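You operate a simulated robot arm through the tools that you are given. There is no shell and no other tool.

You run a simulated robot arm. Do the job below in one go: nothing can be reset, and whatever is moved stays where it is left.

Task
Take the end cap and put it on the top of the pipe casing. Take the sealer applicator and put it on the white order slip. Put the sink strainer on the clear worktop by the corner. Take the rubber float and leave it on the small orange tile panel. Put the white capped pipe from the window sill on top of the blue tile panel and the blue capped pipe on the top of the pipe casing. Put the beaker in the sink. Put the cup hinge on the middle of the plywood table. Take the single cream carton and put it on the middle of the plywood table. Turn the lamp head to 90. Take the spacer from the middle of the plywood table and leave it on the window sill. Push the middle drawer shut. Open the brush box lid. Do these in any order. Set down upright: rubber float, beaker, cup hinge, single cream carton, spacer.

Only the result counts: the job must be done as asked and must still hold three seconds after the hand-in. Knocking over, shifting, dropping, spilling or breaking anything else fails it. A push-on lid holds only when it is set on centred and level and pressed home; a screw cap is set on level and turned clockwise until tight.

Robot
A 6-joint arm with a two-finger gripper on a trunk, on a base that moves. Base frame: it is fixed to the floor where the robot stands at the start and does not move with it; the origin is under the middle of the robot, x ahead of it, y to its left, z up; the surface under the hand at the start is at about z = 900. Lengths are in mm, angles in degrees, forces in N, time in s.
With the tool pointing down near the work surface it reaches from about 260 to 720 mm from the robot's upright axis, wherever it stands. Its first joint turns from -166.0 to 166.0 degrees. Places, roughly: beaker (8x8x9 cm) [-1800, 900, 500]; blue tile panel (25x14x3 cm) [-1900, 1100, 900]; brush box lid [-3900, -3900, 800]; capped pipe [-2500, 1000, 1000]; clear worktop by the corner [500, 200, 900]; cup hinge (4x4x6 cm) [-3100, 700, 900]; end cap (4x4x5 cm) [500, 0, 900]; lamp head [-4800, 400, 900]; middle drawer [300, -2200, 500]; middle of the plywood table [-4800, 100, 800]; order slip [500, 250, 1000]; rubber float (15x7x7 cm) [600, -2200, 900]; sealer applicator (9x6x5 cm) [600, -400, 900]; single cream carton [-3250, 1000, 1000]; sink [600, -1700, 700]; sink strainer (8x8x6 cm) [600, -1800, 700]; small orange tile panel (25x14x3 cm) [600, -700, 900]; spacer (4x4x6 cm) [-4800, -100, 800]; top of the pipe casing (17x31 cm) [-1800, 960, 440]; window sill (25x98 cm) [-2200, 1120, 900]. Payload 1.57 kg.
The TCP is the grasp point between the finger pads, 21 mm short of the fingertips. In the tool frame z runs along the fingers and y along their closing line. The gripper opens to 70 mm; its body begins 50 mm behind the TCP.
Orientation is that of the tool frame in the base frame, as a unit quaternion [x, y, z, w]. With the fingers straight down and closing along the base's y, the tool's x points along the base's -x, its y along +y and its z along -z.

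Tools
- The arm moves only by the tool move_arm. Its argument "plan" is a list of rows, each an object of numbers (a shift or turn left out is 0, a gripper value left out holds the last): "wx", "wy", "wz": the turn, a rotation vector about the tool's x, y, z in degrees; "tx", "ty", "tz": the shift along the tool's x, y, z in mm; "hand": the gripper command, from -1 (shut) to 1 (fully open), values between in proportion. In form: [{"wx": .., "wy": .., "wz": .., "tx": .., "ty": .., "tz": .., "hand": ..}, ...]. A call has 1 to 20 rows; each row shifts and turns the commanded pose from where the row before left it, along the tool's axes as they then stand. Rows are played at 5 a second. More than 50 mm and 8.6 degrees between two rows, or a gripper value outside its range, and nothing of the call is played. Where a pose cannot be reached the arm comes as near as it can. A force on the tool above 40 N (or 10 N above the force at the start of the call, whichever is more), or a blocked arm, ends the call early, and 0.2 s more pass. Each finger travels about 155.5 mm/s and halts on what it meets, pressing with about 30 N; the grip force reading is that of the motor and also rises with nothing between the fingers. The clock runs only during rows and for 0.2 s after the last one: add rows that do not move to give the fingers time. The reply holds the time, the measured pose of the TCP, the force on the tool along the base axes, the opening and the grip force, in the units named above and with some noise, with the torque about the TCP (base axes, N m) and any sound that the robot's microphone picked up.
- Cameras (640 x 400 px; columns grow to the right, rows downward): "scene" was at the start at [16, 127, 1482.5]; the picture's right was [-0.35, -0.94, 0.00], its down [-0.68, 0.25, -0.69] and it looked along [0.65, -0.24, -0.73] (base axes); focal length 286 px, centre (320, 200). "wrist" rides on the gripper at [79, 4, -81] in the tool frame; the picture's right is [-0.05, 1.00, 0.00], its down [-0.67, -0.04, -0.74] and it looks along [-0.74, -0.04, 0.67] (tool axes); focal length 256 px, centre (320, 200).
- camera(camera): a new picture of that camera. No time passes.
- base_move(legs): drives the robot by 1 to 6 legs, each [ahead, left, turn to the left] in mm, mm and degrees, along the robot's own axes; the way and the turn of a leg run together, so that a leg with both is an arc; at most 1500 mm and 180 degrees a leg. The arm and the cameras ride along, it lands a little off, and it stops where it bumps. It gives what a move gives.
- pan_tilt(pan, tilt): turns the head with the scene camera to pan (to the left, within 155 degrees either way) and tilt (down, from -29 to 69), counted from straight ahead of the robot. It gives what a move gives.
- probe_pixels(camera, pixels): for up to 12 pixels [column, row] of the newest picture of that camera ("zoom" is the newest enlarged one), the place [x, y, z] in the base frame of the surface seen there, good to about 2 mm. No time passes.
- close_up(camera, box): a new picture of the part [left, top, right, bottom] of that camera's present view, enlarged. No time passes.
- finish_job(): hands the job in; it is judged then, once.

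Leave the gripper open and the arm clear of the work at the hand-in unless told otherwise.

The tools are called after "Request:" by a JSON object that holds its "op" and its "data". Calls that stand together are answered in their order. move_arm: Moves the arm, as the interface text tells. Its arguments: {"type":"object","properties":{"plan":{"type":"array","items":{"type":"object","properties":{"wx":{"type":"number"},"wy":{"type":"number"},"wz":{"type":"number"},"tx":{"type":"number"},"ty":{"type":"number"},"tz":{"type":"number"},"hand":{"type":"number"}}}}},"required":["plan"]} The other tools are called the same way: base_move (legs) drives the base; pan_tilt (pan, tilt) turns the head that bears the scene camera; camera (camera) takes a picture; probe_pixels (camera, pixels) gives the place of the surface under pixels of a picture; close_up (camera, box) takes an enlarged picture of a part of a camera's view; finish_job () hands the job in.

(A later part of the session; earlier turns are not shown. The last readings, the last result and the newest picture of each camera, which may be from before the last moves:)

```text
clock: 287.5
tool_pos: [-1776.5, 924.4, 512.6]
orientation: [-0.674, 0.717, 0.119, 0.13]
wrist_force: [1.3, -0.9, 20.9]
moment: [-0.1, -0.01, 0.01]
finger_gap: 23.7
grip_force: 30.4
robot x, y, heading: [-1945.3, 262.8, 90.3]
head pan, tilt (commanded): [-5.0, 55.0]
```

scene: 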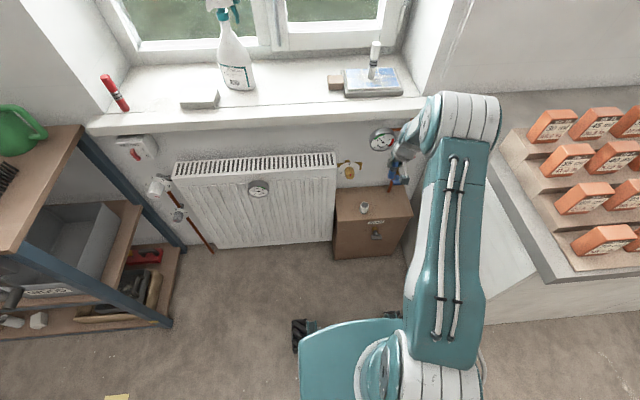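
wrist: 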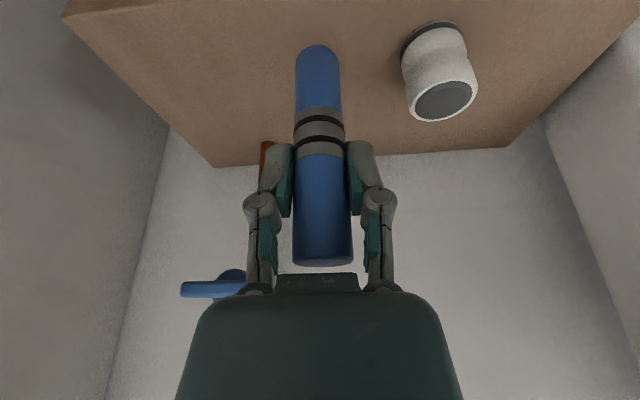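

Contact. Opening to ~46 mm and withdrawing up and back along the fingers.

Request:
{"op": "move_arm", "data": {"plan": [{"tx": -0.2, "tz": -0.5, "hand": -0.2}, {"hand": 0.3}, {}, {}, {"tz": -15}, {"tz": -30}, {"tz": -40}, {"tz": -40}, {"tz": -40}, {}]}}

Request:
{"op": "camera", "data": {"camera": "wrist"}}

Request:
{"op": "close_up", "data": {"camera": "scene", "box": [310, 110, 470, 280]}}

```text
clock: 289.7
tool_pos: [-1781.6, 868.1, 663.1]
orientation: [-0.674, 0.718, 0.119, 0.128]
wrist_force: [1.2, 0.6, 0.6]
moment: [-0.01, 0.02, 0.04]
finger_gap: 45.5
grip_force: 0.0
robot x, y, heading: [-1943.7, 258.3, 90.1]
head pan, tilt (commanded): [-5.0, 55.0]
```

```text
taken
```

wrist: 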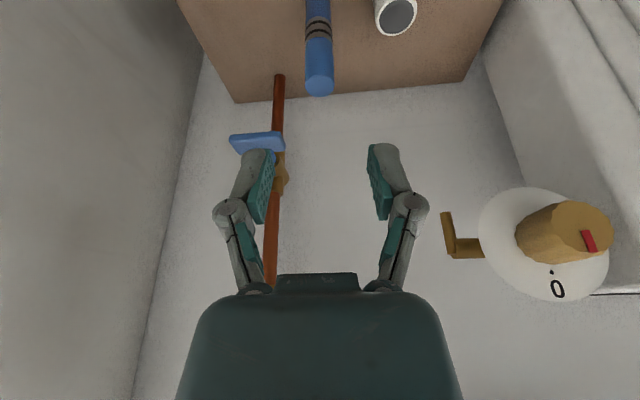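

```text
2.35 times, centred on (390, 195) of scene
```

zoom: 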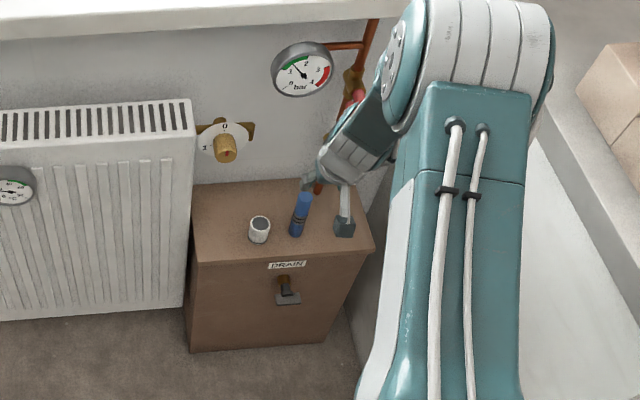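

Both pieces stand on the casing. Raising the arm and straightening the hand.

Request:
{"op": "move_arm", "data": {"plan": [{"tx": -13.8, "tz": -37.5}, {"tx": -13.8, "tz": -37.5}, {"tx": -13.8, "tz": -37.5}, {"tx": -13.8, "tz": -37.5}, {"tx": -13.8, "tz": -37.5}, {"tx": -13.8, "tz": -37.5}, {"tx": -13.8, "tz": -37.5}, {"tx": -13.8, "tz": -37.5}, {"tx": -13.8, "tz": -37.5}, {"tx": -13.8, "tz": -37.5}, {"tx": -13.8, "tz": -37.5}, {"wy": 7, "hand": 1}, {"wy": 7}, {"wy": 6.3}, {}]}}

Request:
{"op": "base_move", "data": {"legs": [[-160, 600, 0]]}}

Request:
{"op": "pan_tilt", "data": {"pan": 25, "tilt": 35}}

Request:
{"op": "camera", "data": {"camera": "scene"}}

```text
clock: 292.9
tool_pos: [-1782.6, 867.0, 1105.8]
orientation: [-0.685, 0.729, -0.003, 0.0]
wrist_force: [1.1, 0.2, 0.6]
moment: [-0.01, 0.0, -0.04]
finger_gap: 70.0
grip_force: 0.1
robot x, y, heading: [-1945.9, 259.9, 90.2]
head pan, tilt (commanded): [-5.0, 55.0]
```

```text
clock: 296.4
tool_pos: [-2381.6, 707.8, 1104.2]
orientation: [-0.684, 0.73, -0.002, 0.0]
wrist_force: [-0.2, 0.2, 0.3]
moment: [-0.01, 0.01, -0.02]
finger_gap: 69.9
grip_force: 0.0
robot x, y, heading: [-2548.2, 105.4, 90.0]
head pan, tilt (commanded): [-5.0, 55.0]
```

```text
clock: 297.3
tool_pos: [-2383.1, 706.6, 1105.5]
orientation: [-0.685, 0.729, -0.002, 0.0]
wrist_force: [0.3, 0.0, -0.8]
moment: [-0.01, 0.0, 0.01]
finger_gap: 70.1
grip_force: 0.1
robot x, y, heading: [-2548.0, 101.6, 89.8]
head pan, tilt (commanded): [25.0, 35.0]
```

```text
taken
```

scene: 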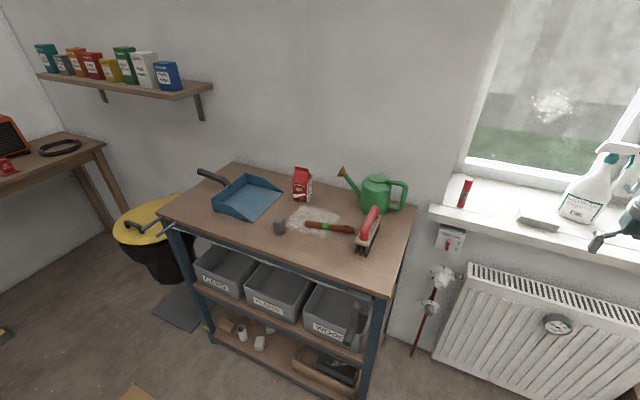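

I see a cart with a small grey item (280,228), a red-white pack (301,185), etc., and a wall shelf of packs. Zooming and probing.

Request:
{"op": "close_up", "data": {"camera": "scene", "box": [180, 150, 420, 290]}}

Request:
{"op": "probe_pixels", "data": {"camera": "scene", "pixels": [[280, 224], [280, 233], [301, 178], [302, 195], [315, 218], [250, 200], [345, 230], [370, 220], [375, 185], [140, 65], [165, 75], [300, 250]]}}

Request:
{"op": "close_up", "data": {"camera": "scene", "box": [20, 30, 230, 130]}}

```text
2.67 times, centred on (300, 220) of scene
```

zoom: 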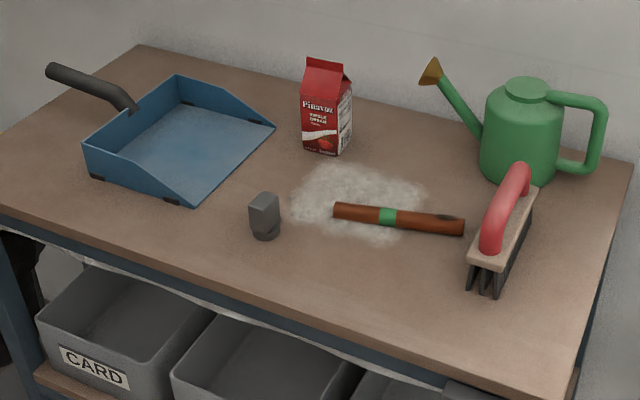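

```text
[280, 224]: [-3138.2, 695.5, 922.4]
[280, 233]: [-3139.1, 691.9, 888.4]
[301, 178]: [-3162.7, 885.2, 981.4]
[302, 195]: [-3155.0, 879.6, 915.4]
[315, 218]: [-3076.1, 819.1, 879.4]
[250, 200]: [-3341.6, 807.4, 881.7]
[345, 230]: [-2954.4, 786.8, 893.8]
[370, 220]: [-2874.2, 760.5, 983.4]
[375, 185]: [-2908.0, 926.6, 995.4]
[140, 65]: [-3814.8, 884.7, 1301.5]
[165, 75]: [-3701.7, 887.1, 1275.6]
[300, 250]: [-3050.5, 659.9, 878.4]
```

```text
3.05 times, centred on (125, 80) of scene
```

zoom: 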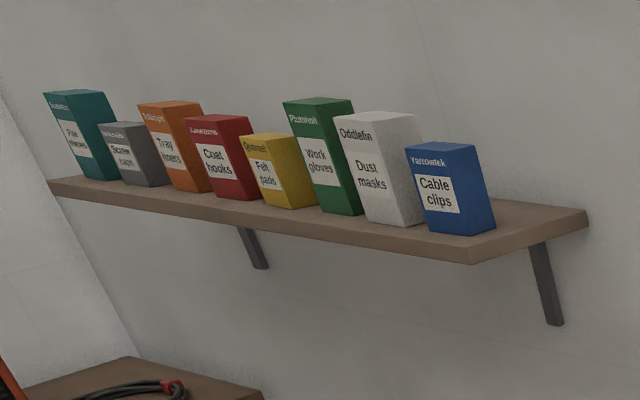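

Request:
{"op": "close_up", "data": {"camera": "scene", "box": [260, 150, 340, 250]}}

```text
4.00 times, centred on (300, 200) of scene
```

zoom: 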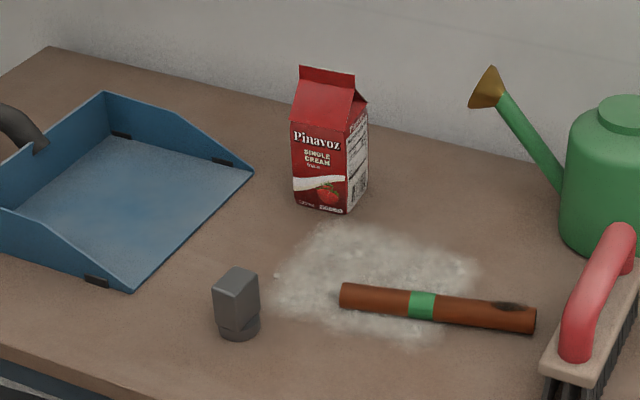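

The carton reads "Pinavoz SINGLE CREAM", and the grey piece is the cup hinge. Checking the floor between me and the cart before driving.

Request:
{"op": "pan_tilt", "data": {"pan": 60, "tilt": 45}}

Request:
{"op": "camera", "data": {"camera": "scene"}}

```text
clock: 298.3
tool_pos: [-2384.4, 706.1, 1105.0]
orientation: [-0.684, 0.73, -0.002, 0.001]
wrist_force: [0.0, -0.3, 0.2]
moment: [0.01, 0.02, -0.01]
finger_gap: 70.0
grip_force: 0.1
robot x, y, heading: [-2547.7, 102.8, 89.8]
head pan, tilt (commanded): [60.0, 45.0]
```

```text
taken
```

scene: 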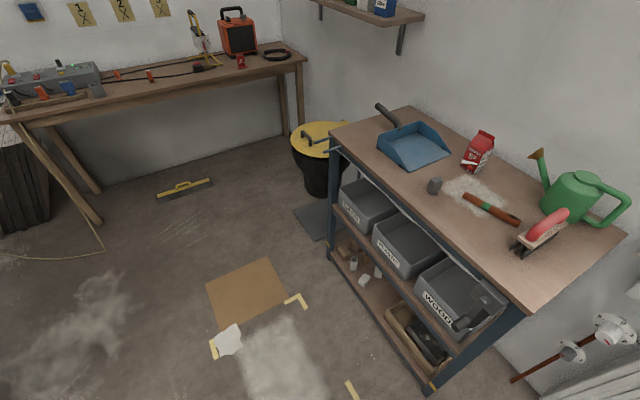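

Probing floor items and the far table.

Request:
{"op": "probe_pixels", "data": {"camera": "scene", "pixels": [[245, 290], [280, 360], [228, 340], [320, 150], [310, 215], [185, 190], [60, 110], [180, 80], [290, 60], [430, 385], [335, 160], [20, 200]]}}

Request:
{"op": "close_up", "data": {"camera": "scene", "box": [0, 0, 320, 200]}}

```text
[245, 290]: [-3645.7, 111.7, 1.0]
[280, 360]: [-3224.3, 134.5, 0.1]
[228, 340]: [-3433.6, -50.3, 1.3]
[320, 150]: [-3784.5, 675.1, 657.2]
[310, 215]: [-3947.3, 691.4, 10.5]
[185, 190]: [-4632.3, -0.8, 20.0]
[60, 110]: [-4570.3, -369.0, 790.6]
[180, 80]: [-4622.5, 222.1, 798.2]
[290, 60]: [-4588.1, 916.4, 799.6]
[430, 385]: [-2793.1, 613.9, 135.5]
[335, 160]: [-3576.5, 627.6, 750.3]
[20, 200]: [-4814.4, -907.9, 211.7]
```

```text
2.00 times, centred on (160, 100) of scene
```

zoom: 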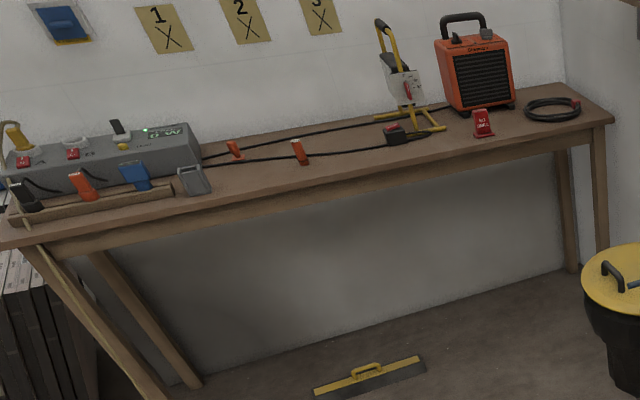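

Floor items are flat. The cart front is y≈610. I'll retract the arm 180 mm and drive to about (−3060,235).

Request:
{"op": "move_arm", "data": {"plan": [{"tx": 36, "ty": 14}, {"tx": 36, "ty": 14}, {"tx": 36, "ty": 14}, {"tx": 36, "ty": 14}, {"tx": 36, "ty": 14}, {}]}}

Request:
{"op": "base_move", "data": {"legs": [[0, 520, 0], [120, 0, 0]]}}

Request:
{"op": "pan_tilt", "data": {"pan": 5, "tilt": 50}}

Request:
{"op": "camera", "data": {"camera": "scene"}}

Request:
{"op": "camera", "data": {"camera": "wrist"}}

```text
clock: 299.7
tool_pos: [-2468.0, 533.2, 1105.7]
orientation: [-0.684, 0.73, -0.002, 0.0]
wrist_force: [-0.2, 0.9, 0.2]
moment: [-0.02, 0.02, -0.05]
finger_gap: 69.9
grip_force: 0.1
robot x, y, heading: [-2547.3, 102.2, 90.2]
head pan, tilt (commanded): [60.0, 45.0]
```

```text
clock: 303.6
tool_pos: [-2987.2, 655.0, 1105.4]
orientation: [-0.685, 0.729, -0.002, 0.0]
wrist_force: [-0.3, 0.5, -0.6]
moment: [0.02, 0.0, 0.01]
finger_gap: 70.1
grip_force: 0.1
robot x, y, heading: [-3066.3, 224.0, 90.0]
head pan, tilt (commanded): [60.0, 45.0]
```

```text
clock: 304.9
tool_pos: [-2987.2, 655.9, 1106.3]
orientation: [-0.684, 0.73, -0.002, 0.0]
wrist_force: [0.3, -0.3, -0.4]
moment: [0.03, 0.03, 0.0]
finger_gap: 70.0
grip_force: 0.1
robot x, y, heading: [-3065.4, 220.4, 90.0]
head pan, tilt (commanded): [5.0, 50.0]
```

```text
taken
```

scene: 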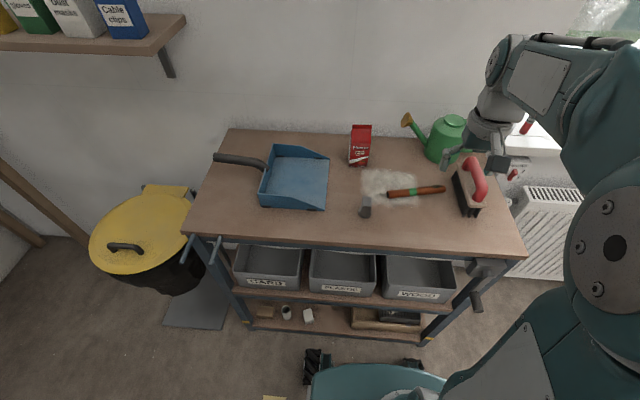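

```text
taken
```

wrist: 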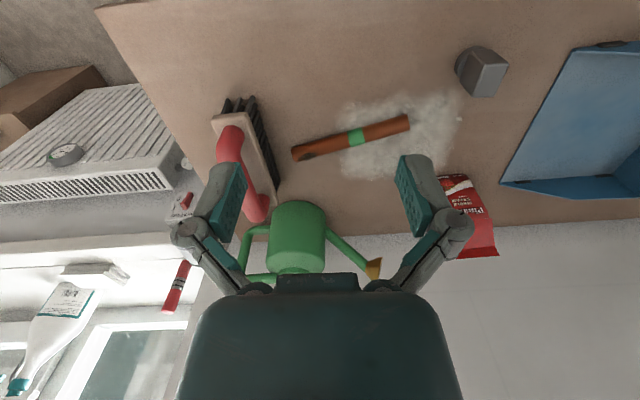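

Zoom on the cup hinge at wrist (481,72) and probe.

Request:
{"op": "close_up", "data": {"camera": "wrist", "box": [420, 20, 540, 120]}}

Request:
{"op": "probe_pixels", "data": {"camera": "zoom", "pixels": [[300, 260], [260, 190], [360, 180], [220, 130], [300, 110], [380, 200], [330, 290], [300, 220], [180, 220], [460, 220]]}}

Request:
{"op": "close_up", "data": {"camera": "scene", "box": [330, 170, 410, 230]}}

```text
4.00 times, centred on (480, 70) of wrist
```

zoom: 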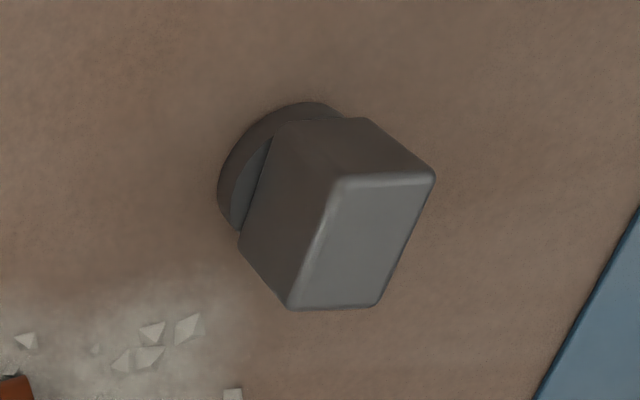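

```text
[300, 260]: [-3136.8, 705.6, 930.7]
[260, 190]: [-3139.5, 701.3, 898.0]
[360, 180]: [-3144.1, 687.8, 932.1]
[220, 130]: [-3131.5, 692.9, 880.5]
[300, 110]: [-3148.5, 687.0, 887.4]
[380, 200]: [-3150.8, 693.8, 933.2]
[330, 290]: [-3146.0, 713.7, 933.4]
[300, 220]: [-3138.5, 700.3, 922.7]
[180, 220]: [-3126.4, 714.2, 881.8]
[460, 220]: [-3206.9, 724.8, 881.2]
```

```text
6.67 times, centred on (370, 200) of scene
```

zoom: 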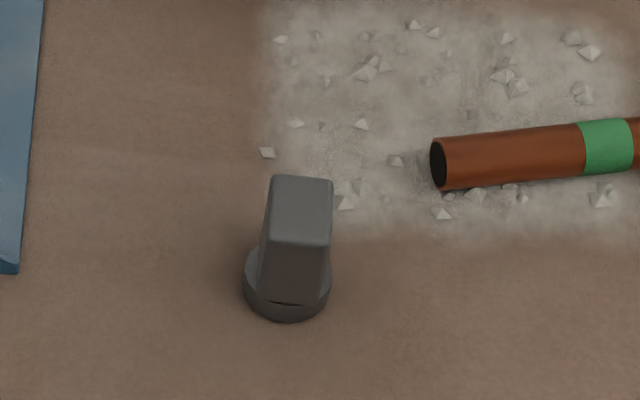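

Request:
{"op": "probe_pixels", "data": {"camera": "zoom", "pixels": [[276, 210], [328, 210], [302, 181], [302, 238], [302, 210], [250, 285], [325, 290], [288, 312], [268, 270], [326, 262]]}}

```text
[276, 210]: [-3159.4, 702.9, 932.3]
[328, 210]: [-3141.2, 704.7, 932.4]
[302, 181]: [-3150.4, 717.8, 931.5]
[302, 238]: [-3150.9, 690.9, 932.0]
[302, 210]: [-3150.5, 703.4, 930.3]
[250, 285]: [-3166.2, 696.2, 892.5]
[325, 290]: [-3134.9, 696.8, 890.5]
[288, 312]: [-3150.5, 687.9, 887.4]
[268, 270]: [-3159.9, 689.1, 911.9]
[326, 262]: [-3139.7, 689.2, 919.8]
```

Hinge block: top x −3160…−3140, y 690…718, z 932. Aligning yaw, moving over it and descending to z≈1000 for a check.

Request:
{"op": "move_arm", "data": {"plan": [{"wz": -3.7}, {"tx": -11.9, "ty": 40.7}, {"tx": -11.9, "ty": 40.7}, {"tx": -11.9, "ty": 40.7}, {"tx": -11.9, "ty": 40.7}, {"tz": 40}, {"tz": 40}, {"tz": 20}, {}, {}]}}

Request:
{"op": "camera", "data": {"camera": "wrist"}}

```text
clock: 307.1
tool_pos: [-3150.7, 700.9, 1005.5]
orientation: [0.707, -0.707, 0.002, 0.001]
wrist_force: [0.0, 0.0, -0.5]
moment: [-0.01, -0.05, 0.0]
finger_gap: 70.0
grip_force: 0.0
robot x, y, heading: [-3069.5, 224.0, 89.9]
head pan, tilt (commanded): [5.0, 50.0]
```

```text
taken
```

wrist: 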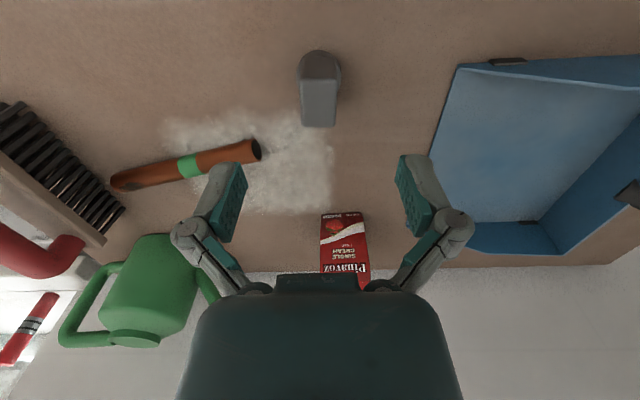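

Well aligned at (319,105). Descend to z≈917 and close.

Request:
{"op": "move_arm", "data": {"plan": [{"tz": 30, "tx": -2}, {"tz": 30}, {"tz": 20}, {"tz": 8}, {}, {"hand": -1}, {}, {}, {}]}}

Request:
{"op": "camera", "data": {"camera": "wrist"}}

```text
clock: 309.1
tool_pos: [-3153.0, 705.4, 916.4]
orientation: [0.707, -0.707, 0.002, 0.0]
wrist_force: [0.3, 0.6, 10.7]
moment: [-0.01, -0.04, -0.01]
finger_gap: 23.3
grip_force: 30.2
robot x, y, heading: [-3070.5, 224.1, 90.0]
head pan, tilt (commanded): [5.0, 50.0]
```

```text
taken
```

wrist: 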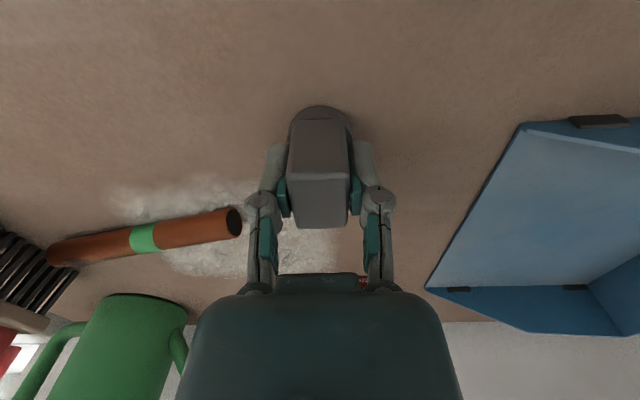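

Gripped (23.3 mm). Lifting 190 mm, backing away from the cart, turning left to face −x.

Request:
{"op": "move_arm", "data": {"plan": [{"tz": -20}, {"tz": -40}, {"tz": -40}, {"tz": -40}, {"tz": -40}, {"tz": -10}, {}]}}

Request:
{"op": "base_move", "data": {"legs": [[-540, 0, 0], [0, 0, 90]]}}

Request:
{"op": "pan_tilt", "data": {"pan": 0, "tilt": 30}}

Request:
{"op": "camera", "data": {"camera": "scene"}}

```text
clock: 310.7
tool_pos: [-3151.4, 704.5, 1105.8]
orientation: [0.707, -0.707, 0.003, 0.0]
wrist_force: [0.1, -0.1, -1.4]
moment: [0.0, 0.02, 0.0]
finger_gap: 23.0
grip_force: 29.9
robot x, y, heading: [-3067.4, 224.3, 89.5]
head pan, tilt (commanded): [5.0, 50.0]
```

```text
clock: 317.6
tool_pos: [-3554.5, -400.8, 1105.8]
orientation: [1.0, -0.011, 0.001, -0.001]
wrist_force: [0.0, -1.3, -1.7]
moment: [0.0, 0.01, 0.0]
finger_gap: 23.3
grip_force: 30.0
robot x, y, heading: [-3073.9, -328.5, 178.6]
head pan, tilt (commanded): [5.0, 50.0]
```

```text
clock: 318.4
tool_pos: [-3553.1, -400.6, 1106.9]
orientation: [1.0, -0.012, 0.002, -0.002]
wrist_force: [-0.5, -0.5, -0.3]
moment: [0.04, -0.02, 0.0]
finger_gap: 23.1
grip_force: 29.9
robot x, y, heading: [-3071.5, -325.1, 178.9]
head pan, tilt (commanded): [0.0, 30.0]
```

```text
taken
```

scene: 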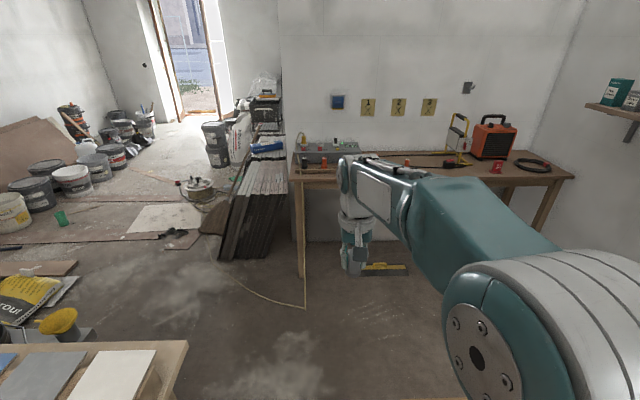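

Open floor to the far table. Probing the cord at (300,305), the table's front edge and near table corner.

Request:
{"op": "probe_pixels", "data": {"camera": "scene", "pixels": [[300, 305], [250, 285], [225, 255], [305, 260], [185, 345], [385, 268], [300, 180], [400, 175], [510, 170], [340, 165], [460, 160], [280, 370]]}}

Request:
{"op": "close_up", "data": {"camera": "scene", "box": [280, 90, 580, 210]}}

```text
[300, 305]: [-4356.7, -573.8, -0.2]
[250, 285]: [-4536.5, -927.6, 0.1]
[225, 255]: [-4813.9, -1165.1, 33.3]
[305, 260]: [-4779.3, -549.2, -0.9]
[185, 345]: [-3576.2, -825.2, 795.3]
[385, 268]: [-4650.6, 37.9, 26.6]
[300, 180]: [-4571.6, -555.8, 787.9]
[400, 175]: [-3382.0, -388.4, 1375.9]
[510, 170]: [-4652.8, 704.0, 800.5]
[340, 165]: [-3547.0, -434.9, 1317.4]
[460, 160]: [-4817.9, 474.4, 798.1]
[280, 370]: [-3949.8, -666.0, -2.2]
```

```text
2.13 times, centred on (430, 150) of scene
```

zoom: 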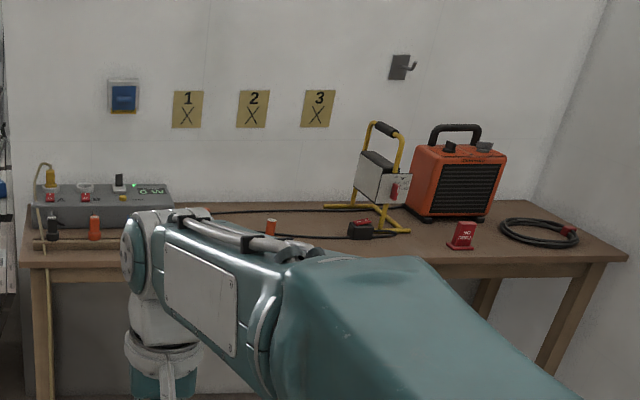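

Driving to about (−4150,90) facing the table.

Request:
{"op": "base_move", "data": {"legs": [[600, -420, 1.2], [470, 0, 0]]}}

Request:
{"op": "pan_tilt", "data": {"pan": 0, "tilt": 42}}

Request:
{"op": "camera", "data": {"camera": "scene"}}

Request:
{"op": "camera", "data": {"camera": "wrist"}}

```text
clock: 324.8
tool_pos: [-4605.5, 3.9, 1105.3]
orientation: [1.0, 0.005, 0.002, -0.002]
wrist_force: [0.1, -0.5, -0.5]
moment: [0.02, -0.03, 0.02]
finger_gap: 23.3
grip_force: 30.3
robot x, y, heading: [-4126.9, 94.4, -179.6]
head pan, tilt (commanded): [0.0, 30.0]
```

```text
clock: 325.5
tool_pos: [-4607.1, 2.6, 1106.2]
orientation: [1.0, 0.005, 0.002, -0.002]
wrist_force: [1.3, 0.7, -0.1]
moment: [0.0, 0.0, 0.0]
finger_gap: 23.3
grip_force: 29.8
robot x, y, heading: [-4125.2, 93.0, -179.5]
head pan, tilt (commanded): [0.0, 42.0]
```

```text
taken
```

scene: 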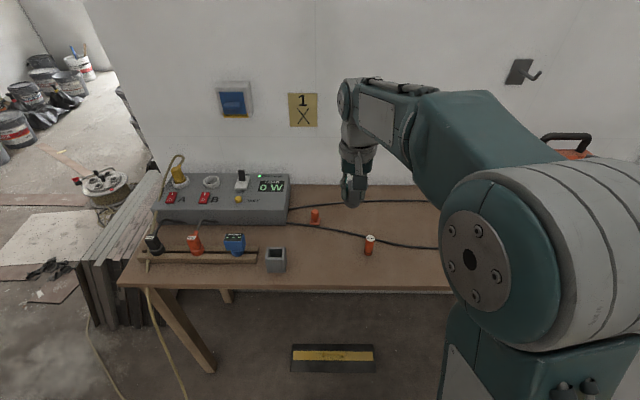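

```text
taken
```

wrist: 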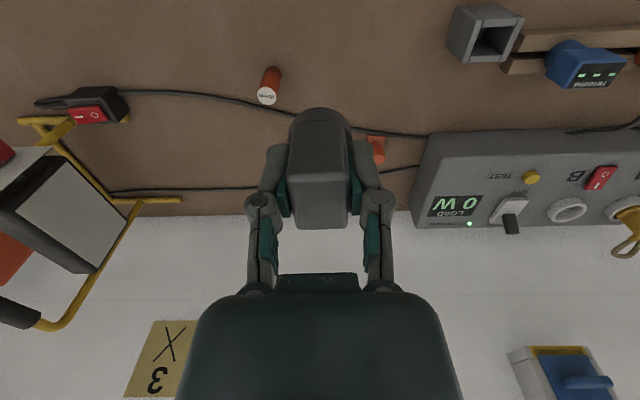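

Zooming on the table items to identify the spacer and free space.

Request:
{"op": "close_up", "data": {"camera": "wrist", "box": [220, 0, 540, 200]}}

Request:
{"op": "close_up", "data": {"camera": "scene", "box": [130, 150, 450, 300]}}

Request:
{"op": "probe_pixels", "data": {"camera": "wrist", "pixels": [[266, 97], [270, 80], [378, 145], [490, 20], [485, 45], [470, 20], [515, 25], [105, 112], [150, 60], [330, 60], [580, 60], [400, 60]]}}

```text
2.00 times, centred on (380, 100) of wrist
```

zoom: 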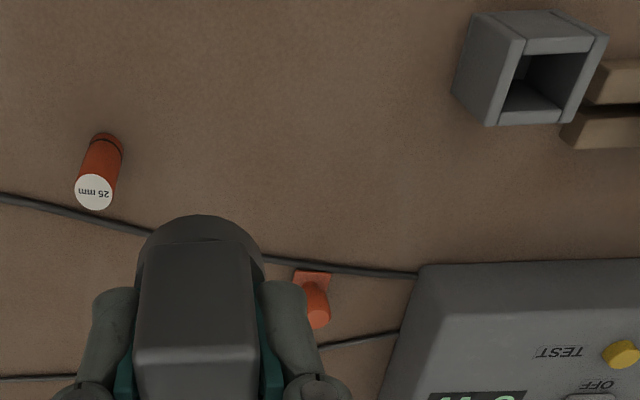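

```text
2.00 times, centred on (290, 225) of scene
```

zoom: 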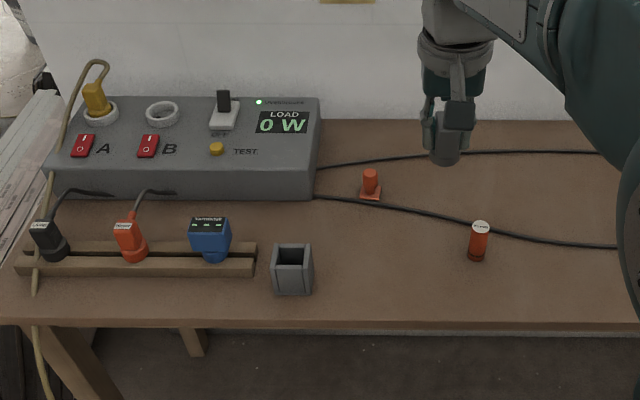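

```text
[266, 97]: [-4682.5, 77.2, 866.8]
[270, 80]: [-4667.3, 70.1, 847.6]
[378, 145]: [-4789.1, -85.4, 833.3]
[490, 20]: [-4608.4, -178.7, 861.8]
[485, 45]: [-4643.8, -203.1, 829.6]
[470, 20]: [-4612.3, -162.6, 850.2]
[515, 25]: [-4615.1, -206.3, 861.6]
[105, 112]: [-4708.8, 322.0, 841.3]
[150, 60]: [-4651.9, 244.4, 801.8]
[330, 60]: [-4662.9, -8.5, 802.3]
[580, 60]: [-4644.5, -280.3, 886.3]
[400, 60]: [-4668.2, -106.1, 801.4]
```

The orange piece with a square foot at (−4789,−85) matches the spacer's place. I'll map the cables and free areas.

Request:
{"op": "probe_pixels", "data": {"camera": "wrist", "pixels": [[130, 92], [200, 97], [245, 108], [390, 133], [425, 136], [400, 168], [200, 189], [130, 192], [60, 40], [240, 150], [376, 160], [366, 140]]}}

Request:
{"op": "close_up", "data": {"camera": "scene", "box": [270, 180, 400, 280]}}

Request:
{"op": "probe_pixels", "data": {"camera": "zoom", "pixels": [[218, 150], [218, 185], [190, 195], [245, 198], [218, 205], [490, 280], [490, 360], [350, 210], [560, 290]]}}

```text
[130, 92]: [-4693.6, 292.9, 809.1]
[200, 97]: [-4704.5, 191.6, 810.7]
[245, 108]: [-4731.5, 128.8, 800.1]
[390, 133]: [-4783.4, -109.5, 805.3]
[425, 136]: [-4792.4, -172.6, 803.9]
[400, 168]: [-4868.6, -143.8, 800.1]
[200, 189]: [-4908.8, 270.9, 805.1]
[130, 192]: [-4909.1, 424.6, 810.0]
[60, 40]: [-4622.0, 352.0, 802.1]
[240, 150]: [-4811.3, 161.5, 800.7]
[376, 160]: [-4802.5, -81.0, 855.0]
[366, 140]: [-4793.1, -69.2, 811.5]
```

```text
4.00 times, centred on (335, 230) of scene
```

zoom: 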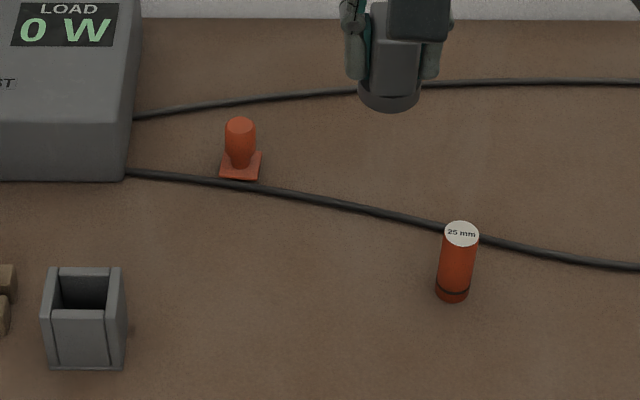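

```text
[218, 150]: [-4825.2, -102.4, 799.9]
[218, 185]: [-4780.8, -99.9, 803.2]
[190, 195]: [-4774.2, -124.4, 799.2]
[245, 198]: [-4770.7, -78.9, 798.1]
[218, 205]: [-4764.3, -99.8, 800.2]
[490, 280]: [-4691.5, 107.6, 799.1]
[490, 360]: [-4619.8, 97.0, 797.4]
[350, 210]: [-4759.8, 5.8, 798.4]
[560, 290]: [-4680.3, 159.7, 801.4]
```

Cables leave a free strip x≈−4885…−4745 at y≈0…150. Hinge goes to about (−4815,50); the carton later at (−4815,140). Base forward 90 mm first.

Request:
{"op": "base_move", "data": {"legs": [[90, 0, -0.5]]}}

```text
clock: 326.6
tool_pos: [-4695.9, 6.8, 1106.1]
orientation: [1.0, 0.002, 0.002, -0.003]
wrist_force: [0.3, 0.5, 0.0]
moment: [0.03, -0.01, -0.02]
finger_gap: 23.0
grip_force: 29.8
robot x, y, heading: [-4214.3, 93.4, -180.0]
head pan, tilt (commanded): [0.0, 42.0]
```

Request:
{"op": "move_arm", "data": {"plan": [{"tx": -29.8, "ty": -10.8}, {"tx": -29.8, "ty": -10.8}, {"tx": -29.8, "ty": -10.8}, {"tx": -29.8, "ty": -10.8}, {"tz": 40}, {"tz": 40}, {"tz": 40}, {"tz": 40}, {}]}}

Request:
{"op": "camera", "data": {"camera": "wrist"}}

Request:
{"op": "camera", "data": {"camera": "scene"}}

```text
clock: 328.6
tool_pos: [-4813.6, 49.1, 943.9]
orientation: [1.0, 0.002, 0.002, -0.002]
wrist_force: [0.1, 0.3, -0.7]
moment: [0.03, -0.02, 0.04]
finger_gap: 23.2
grip_force: 29.8
robot x, y, heading: [-4216.4, 93.3, -179.7]
head pan, tilt (commanded): [0.0, 42.0]
```

```text
taken
```

wrist: 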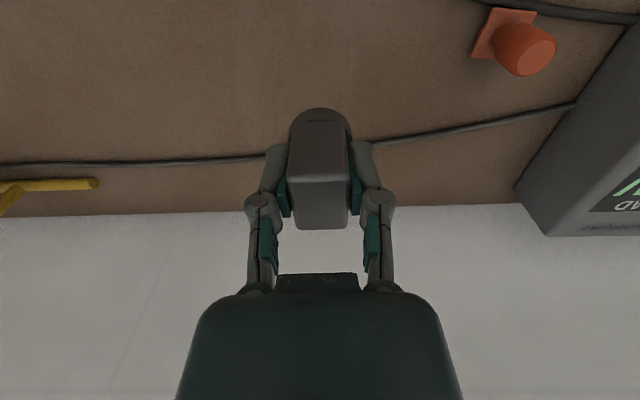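

```text
taken
```

scene: 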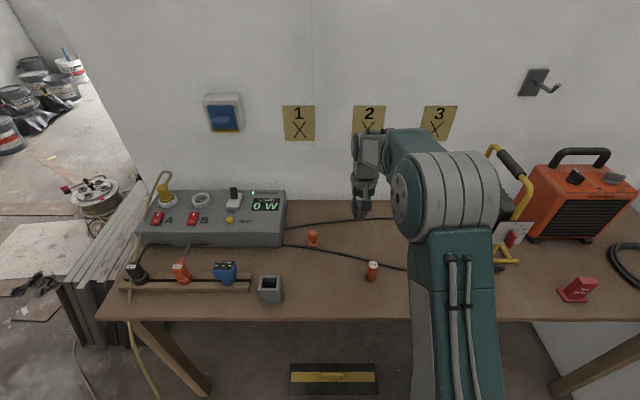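

Descending toward the tabletop (contact expected at z≈838).

Request:
{"op": "move_arm", "data": {"plan": [{"tz": 35}, {"tz": 30}, {"tz": 20}, {"tz": 10}, {"tz": 4}, {}, {}]}}

Request:
{"op": "camera", "data": {"camera": "wrist"}}

```text
clock: 330.2
tool_pos: [-4812.1, 50.3, 845.9]
orientation: [1.0, 0.001, 0.001, -0.002]
wrist_force: [1.1, -0.1, -0.2]
moment: [-0.01, 0.0, 0.0]
finger_gap: 23.1
grip_force: 29.5
robot x, y, heading: [-4212.8, 95.7, -179.9]
head pan, tilt (commanded): [0.0, 42.0]
```

```text
taken
```

wrist: 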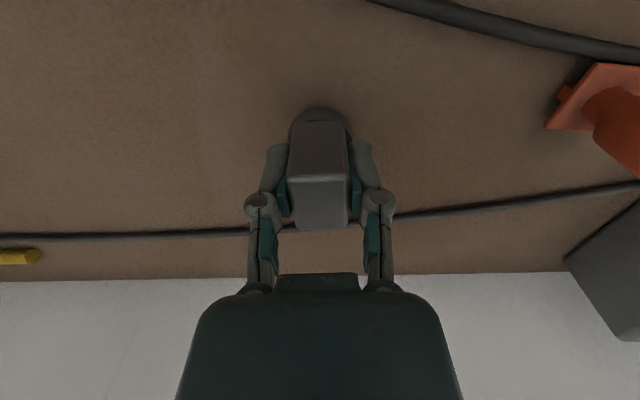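

Request:
{"op": "move_arm", "data": {"plan": [{"tz": 3}, {"tz": 2}, {"tz": 1}, {}, {}]}}

```text
clock: 331.4
tool_pos: [-4813.7, 49.0, 840.2]
orientation: [1.0, 0.002, 0.002, -0.002]
wrist_force: [0.3, 1.0, -0.7]
moment: [-0.01, 0.0, 0.0]
finger_gap: 23.4
grip_force: 29.8
robot x, y, heading: [-4212.1, 91.6, -179.8]
head pan, tilt (commanded): [0.0, 42.0]
```

Request:
{"op": "move_arm", "data": {"plan": [{"tz": 1}, {"tz": 1}, {"tz": 1}, {}, {}]}}

```text
clock: 332.6
tool_pos: [-4813.9, 51.2, 838.0]
orientation: [1.0, 0.002, 0.002, -0.002]
wrist_force: [0.9, 0.1, 3.6]
moment: [-0.03, 0.01, 0.04]
finger_gap: 22.9
grip_force: 29.9
robot x, y, heading: [-4218.0, 93.0, -179.8]
head pan, tilt (commanded): [0.0, 42.0]
```

Contact. Opening gently and rising.

Request:
{"op": "move_arm", "data": {"plan": [{"hand": -0.2}, {"hand": 0.2}, {"hand": 0.6}, {}, {"tz": -20}, {"tz": -40}, {"tz": -40}, {"tz": -40}, {"tz": -30}, {}]}}

Request:
{"op": "camera", "data": {"camera": "wrist"}}

```text
clock: 334.8
tool_pos: [-4816.0, 50.6, 1006.8]
orientation: [1.0, 0.001, 0.002, -0.001]
wrist_force: [-0.7, -0.4, 0.4]
moment: [-0.01, -0.03, 0.03]
finger_gap: 56.0
grip_force: 0.1
robot x, y, heading: [-4214.1, 93.0, -179.9]
head pan, tilt (commanded): [0.0, 42.0]
```

```text
taken
```

wrist: 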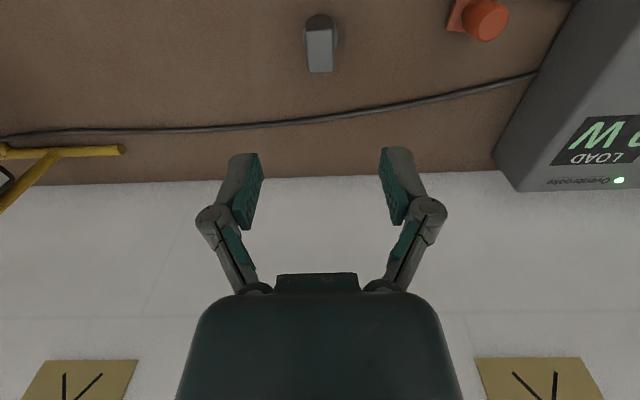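

The hinge stands. While here, inspect the lamp: pan right.

Request:
{"op": "pan_tilt", "data": {"pan": -32, "tilt": 38}}

Request:
{"op": "camera", "data": {"camera": "scene"}}

Request:
{"op": "close_up", "data": {"camera": "scene", "box": [230, 90, 430, 230]}}

```text
clock: 335.8
tool_pos: [-4816.2, 50.2, 1007.0]
orientation: [1.0, 0.002, 0.002, -0.002]
wrist_force: [0.8, -0.3, 0.3]
moment: [-0.02, 0.0, 0.0]
finger_gap: 56.0
grip_force: 0.2
robot x, y, heading: [-4216.5, 91.1, -180.1]
head pan, tilt (commanded): [-32.0, 38.0]
```

```text
taken
```

scene: 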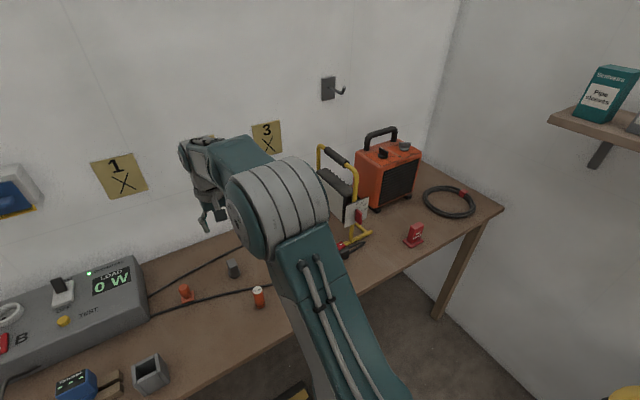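

```text
2.86 times, centred on (330, 160) of scene
```

zoom: 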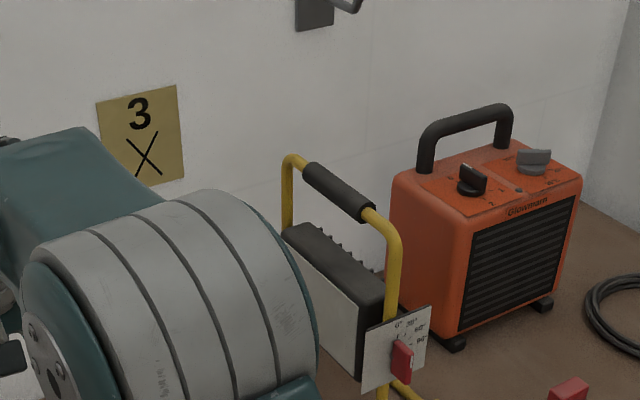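

The lamp has a dial plate with 0/30/60/90 marks and a red lever. I'll retract the arm and slide right 300 mm for a better view.

Request:
{"op": "move_arm", "data": {"plan": [{"tz": -40}, {"tz": -40}, {"tx": 40}, {"tx": 40}, {"tx": 40}, {"tx": 40}, {}]}}

Request:
{"op": "base_move", "data": {"legs": [[0, -250, 0]]}}

Request:
{"op": "pan_tilt", "data": {"pan": -10, "tilt": 38}}

Request:
{"op": "camera", "data": {"camera": "scene"}}

Request:
{"op": "camera", "data": {"camera": "wrist"}}

```text
clock: 337.4
tool_pos: [-4654.0, 50.1, 1088.2]
orientation: [1.0, 0.002, 0.001, -0.002]
wrist_force: [-0.8, -0.2, 0.2]
moment: [0.0, 0.0, 0.02]
finger_gap: 55.8
grip_force: 0.0
robot x, y, heading: [-4213.3, 93.0, -179.7]
head pan, tilt (commanded): [-32.0, 38.0]
```

```text
clock: 339.2
tool_pos: [-4655.4, 289.0, 1088.8]
orientation: [1.0, 0.003, 0.002, -0.005]
wrist_force: [-0.2, -0.9, -0.2]
moment: [0.02, 0.0, -0.01]
finger_gap: 56.0
grip_force: 0.0
robot x, y, heading: [-4212.2, 339.9, -180.0]
head pan, tilt (commanded): [-32.0, 38.0]
```

```text
clock: 340.1
tool_pos: [-4654.9, 298.7, 1090.2]
orientation: [1.0, 0.003, 0.002, 0.0]
wrist_force: [0.3, 0.0, -0.6]
moment: [-0.05, 0.03, 0.01]
finger_gap: 56.1
grip_force: 0.0
robot x, y, heading: [-4216.0, 341.3, -179.7]
head pan, tilt (commanded): [-10.0, 38.0]
```

```text
taken
```

scene: 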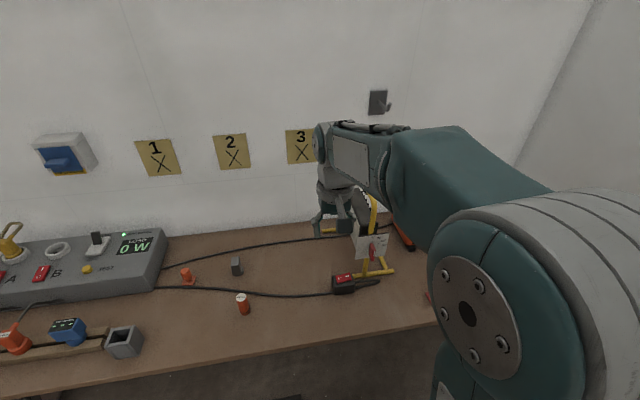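

```text
taken
```

wrist: 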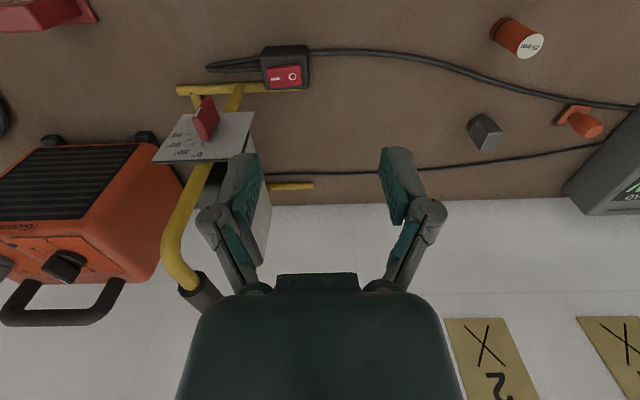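

Request:
{"op": "close_up", "data": {"camera": "wrist", "box": [140, 40, 340, 240]}}

Request:
{"op": "close_up", "data": {"camera": "scene", "box": [310, 170, 430, 300]}}

Request:
{"op": "probe_pixels", "data": {"camera": "wrist", "pixels": [[205, 118], [210, 100], [195, 140], [165, 155], [245, 118], [180, 240], [200, 290], [285, 75], [270, 187], [215, 225], [250, 220], [185, 90]]}}

```text
2.00 times, centred on (240, 140) of wrist
```

zoom: 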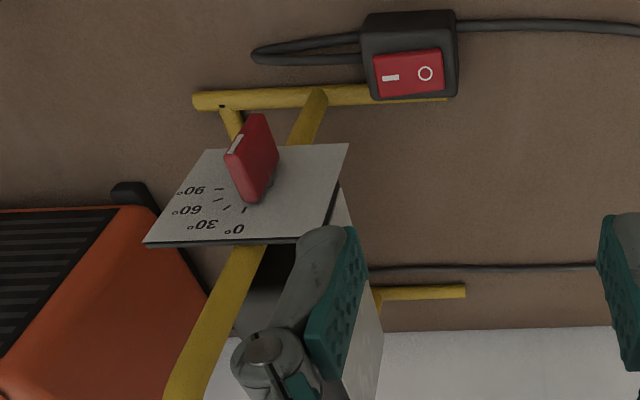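

```text
3.08 times, centred on (370, 235) of scene
```

zoom: 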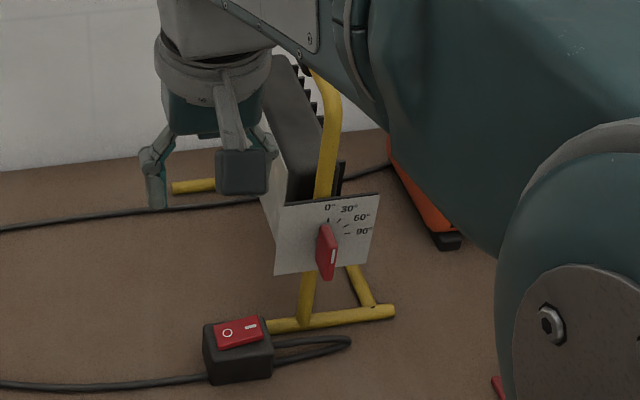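

```text
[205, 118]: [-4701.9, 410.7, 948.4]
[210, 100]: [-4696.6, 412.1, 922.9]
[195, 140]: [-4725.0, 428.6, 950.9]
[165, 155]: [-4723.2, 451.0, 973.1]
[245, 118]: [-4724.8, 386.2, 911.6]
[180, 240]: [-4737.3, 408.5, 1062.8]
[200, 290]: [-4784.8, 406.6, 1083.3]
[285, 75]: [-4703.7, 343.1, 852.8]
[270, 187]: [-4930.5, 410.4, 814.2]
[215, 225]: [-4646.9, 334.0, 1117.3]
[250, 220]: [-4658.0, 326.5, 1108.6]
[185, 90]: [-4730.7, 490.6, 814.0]
```

The dial plate (plane x≈−4724) has 0° up, 90° to the right; the red lever is vertical near (−4700,412,935). I'll move the arm aside for an unobstructed close look.

Request:
{"op": "move_arm", "data": {"plan": [{"tx": 30, "ty": 36}, {"tx": 30, "ty": 36}, {"tx": 30, "ty": 36}, {"ty": 40}, {}]}}

Request:
{"op": "camera", "data": {"camera": "scene"}}

Request:
{"op": "close_up", "data": {"camera": "scene", "box": [330, 180, 430, 280]}}

Request:
{"op": "camera", "data": {"camera": "wrist"}}

```text
clock: 341.3
tool_pos: [-4564.5, 147.6, 1087.2]
orientation: [1.0, 0.003, 0.001, -0.002]
wrist_force: [-0.9, -0.3, -0.3]
moment: [0.01, -0.02, -0.03]
finger_gap: 56.0
grip_force: 0.2
robot x, y, heading: [-4217.3, 338.0, -180.0]
head pan, tilt (commanded): [-10.0, 38.0]
```

```text
taken
```

scene: 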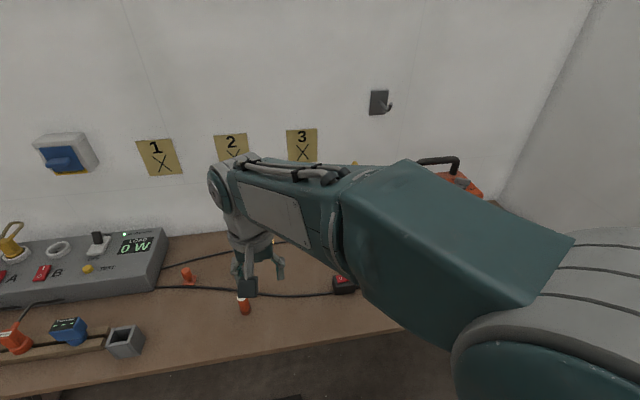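

```text
4.00 times, centred on (380, 230) of scene
```

zoom: 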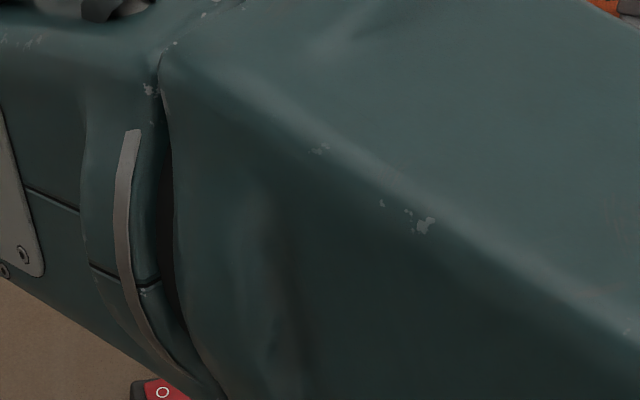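

```text
taken
```

wrist: 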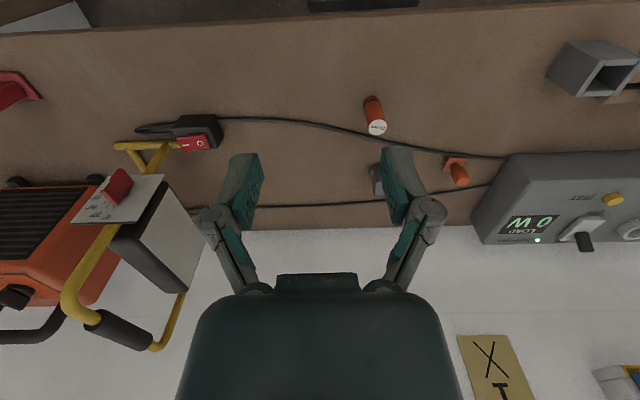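

I'll back the base 95 mm and 40 mm left, extend the arm, then pitch the hand to horizontal (pointing −x) in free space left of the lamp.

Request:
{"op": "base_move", "data": {"legs": [[-95, 40, 0]]}}

Request:
{"op": "move_arm", "data": {"plan": [{"tx": -35, "ty": -9, "tz": 7.5}, {"tx": -35, "ty": -9, "tz": 7.5}, {"tx": -35, "ty": -9, "tz": 7.5}, {"tx": -35, "ty": -9, "tz": 7.5}, {"tx": -30, "ty": -7, "tz": 7}, {"wy": -7.5}, {"wy": -7.5}, {"wy": -7.5}, {"wy": -7.5}, {"wy": -7.5}, {"wy": -7.5}, {"wy": -7.5}, {"wy": -7.5}, {"wy": -7.5}, {"wy": -7.5}, {"wy": -7.5}, {"wy": -7.5}, {}]}}

Request:
{"op": "camera", "data": {"camera": "wrist"}}

```text
clock: 342.4
tool_pos: [-4472.5, 118.0, 1088.1]
orientation: [1.0, 0.003, 0.002, 0.001]
wrist_force: [-0.3, 0.3, -0.1]
moment: [-0.02, -0.02, 0.0]
finger_gap: 56.0
grip_force: 0.1
robot x, y, heading: [-4125.2, 300.1, -180.0]
head pan, tilt (commanded): [-10.0, 38.0]
```

```text
clock: 346.2
tool_pos: [-4641.2, 154.3, 1050.6]
orientation: [0.708, 0.003, -0.706, 0.001]
wrist_force: [-0.1, 0.2, -0.2]
moment: [0.02, -0.01, -0.03]
finger_gap: 56.1
grip_force: 0.0
robot x, y, heading: [-4123.0, 302.4, -180.0]
head pan, tilt (commanded): [-10.0, 38.0]
```

```text
taken
```

wrist: 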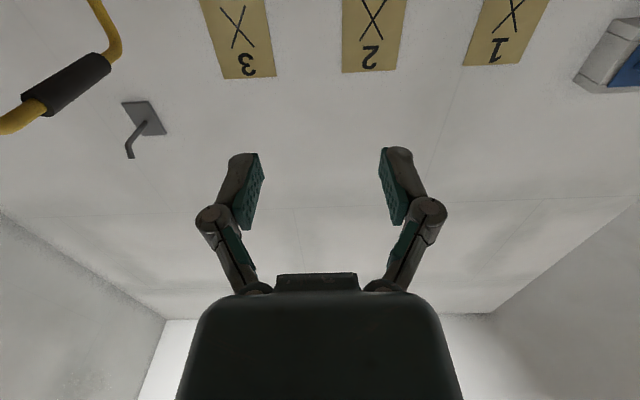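

Horizontal pose works. Now move in front of the lever: +y 258, down 115, staying at x≈−4640.

Request:
{"op": "move_arm", "data": {"plan": [{"ty": -36.9, "tx": 16.4, "hand": 1}, {"ty": -36.9, "tx": 16.4}, {"ty": -36.9, "tx": 16.4}, {"ty": -36.9, "tx": 16.4}, {"ty": -36.9, "tx": 16.4}, {"ty": -36.9, "tx": 16.4}, {"ty": -36.9, "tx": 16.4}, {}]}}

Request:
{"op": "camera", "data": {"camera": "wrist"}}

Request:
{"op": "close_up", "data": {"camera": "wrist", "box": [220, 50, 420, 250]}}

```text
clock: 348.0
tool_pos: [-4640.6, 226.8, 1021.0]
orientation: [0.71, 0.005, -0.704, -0.014]
wrist_force: [0.4, 0.5, -0.3]
moment: [-0.03, -0.01, 0.01]
finger_gap: 69.9
grip_force: 0.1
out of reach, approached as far as the arm can: row 2, 3, 4, 5, 6, 7
robot x, y, heading: [-4119.8, 304.7, -179.9]
head pan, tilt (commanded): [-10.0, 38.0]
```

```text
taken
```

wrist: 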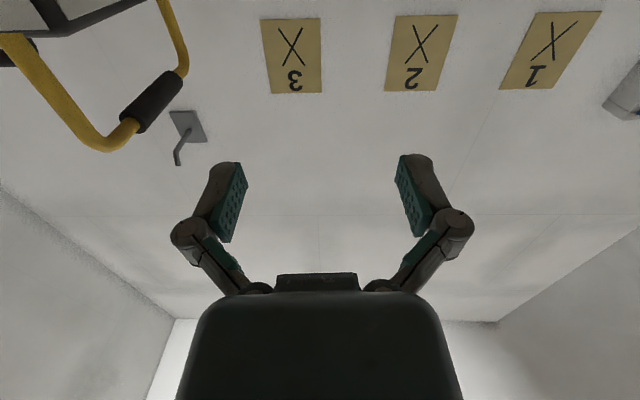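

```text
2.00 times, centred on (320, 150) of wrist
```

zoom: 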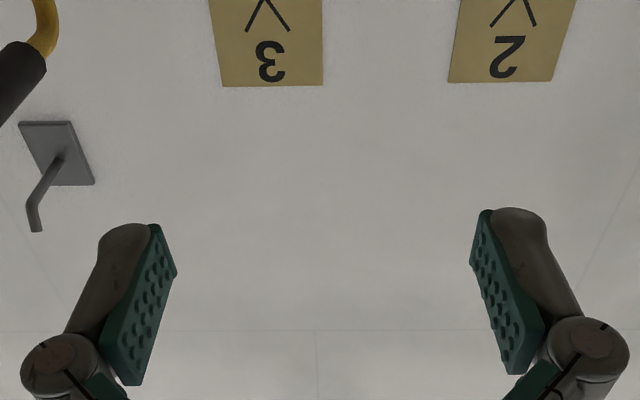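

Horizontal pose needs more reach distance. I'll back the base 130 mm and 50 mm left, checking the bin clearance first.

Request:
{"op": "pan_tilt", "data": {"pan": -130, "tilt": 45}}

Request:
{"op": "camera", "data": {"camera": "scene"}}

```text
clock: 350.0
tool_pos: [-4640.4, 226.0, 1020.4]
orientation: [0.711, 0.005, -0.703, -0.016]
wrist_force: [-0.3, -0.4, 0.4]
moment: [-0.01, -0.01, 0.0]
finger_gap: 70.0
grip_force: 0.1
robot x, y, heading: [-4123.9, 302.4, -179.9]
head pan, tilt (commanded): [-130.0, 45.0]
```

```text
taken
```

scene: 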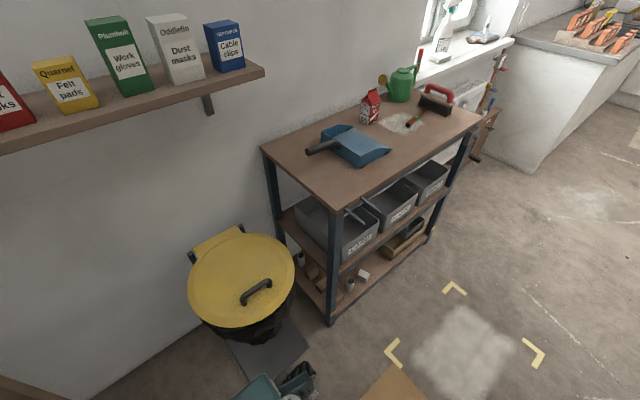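

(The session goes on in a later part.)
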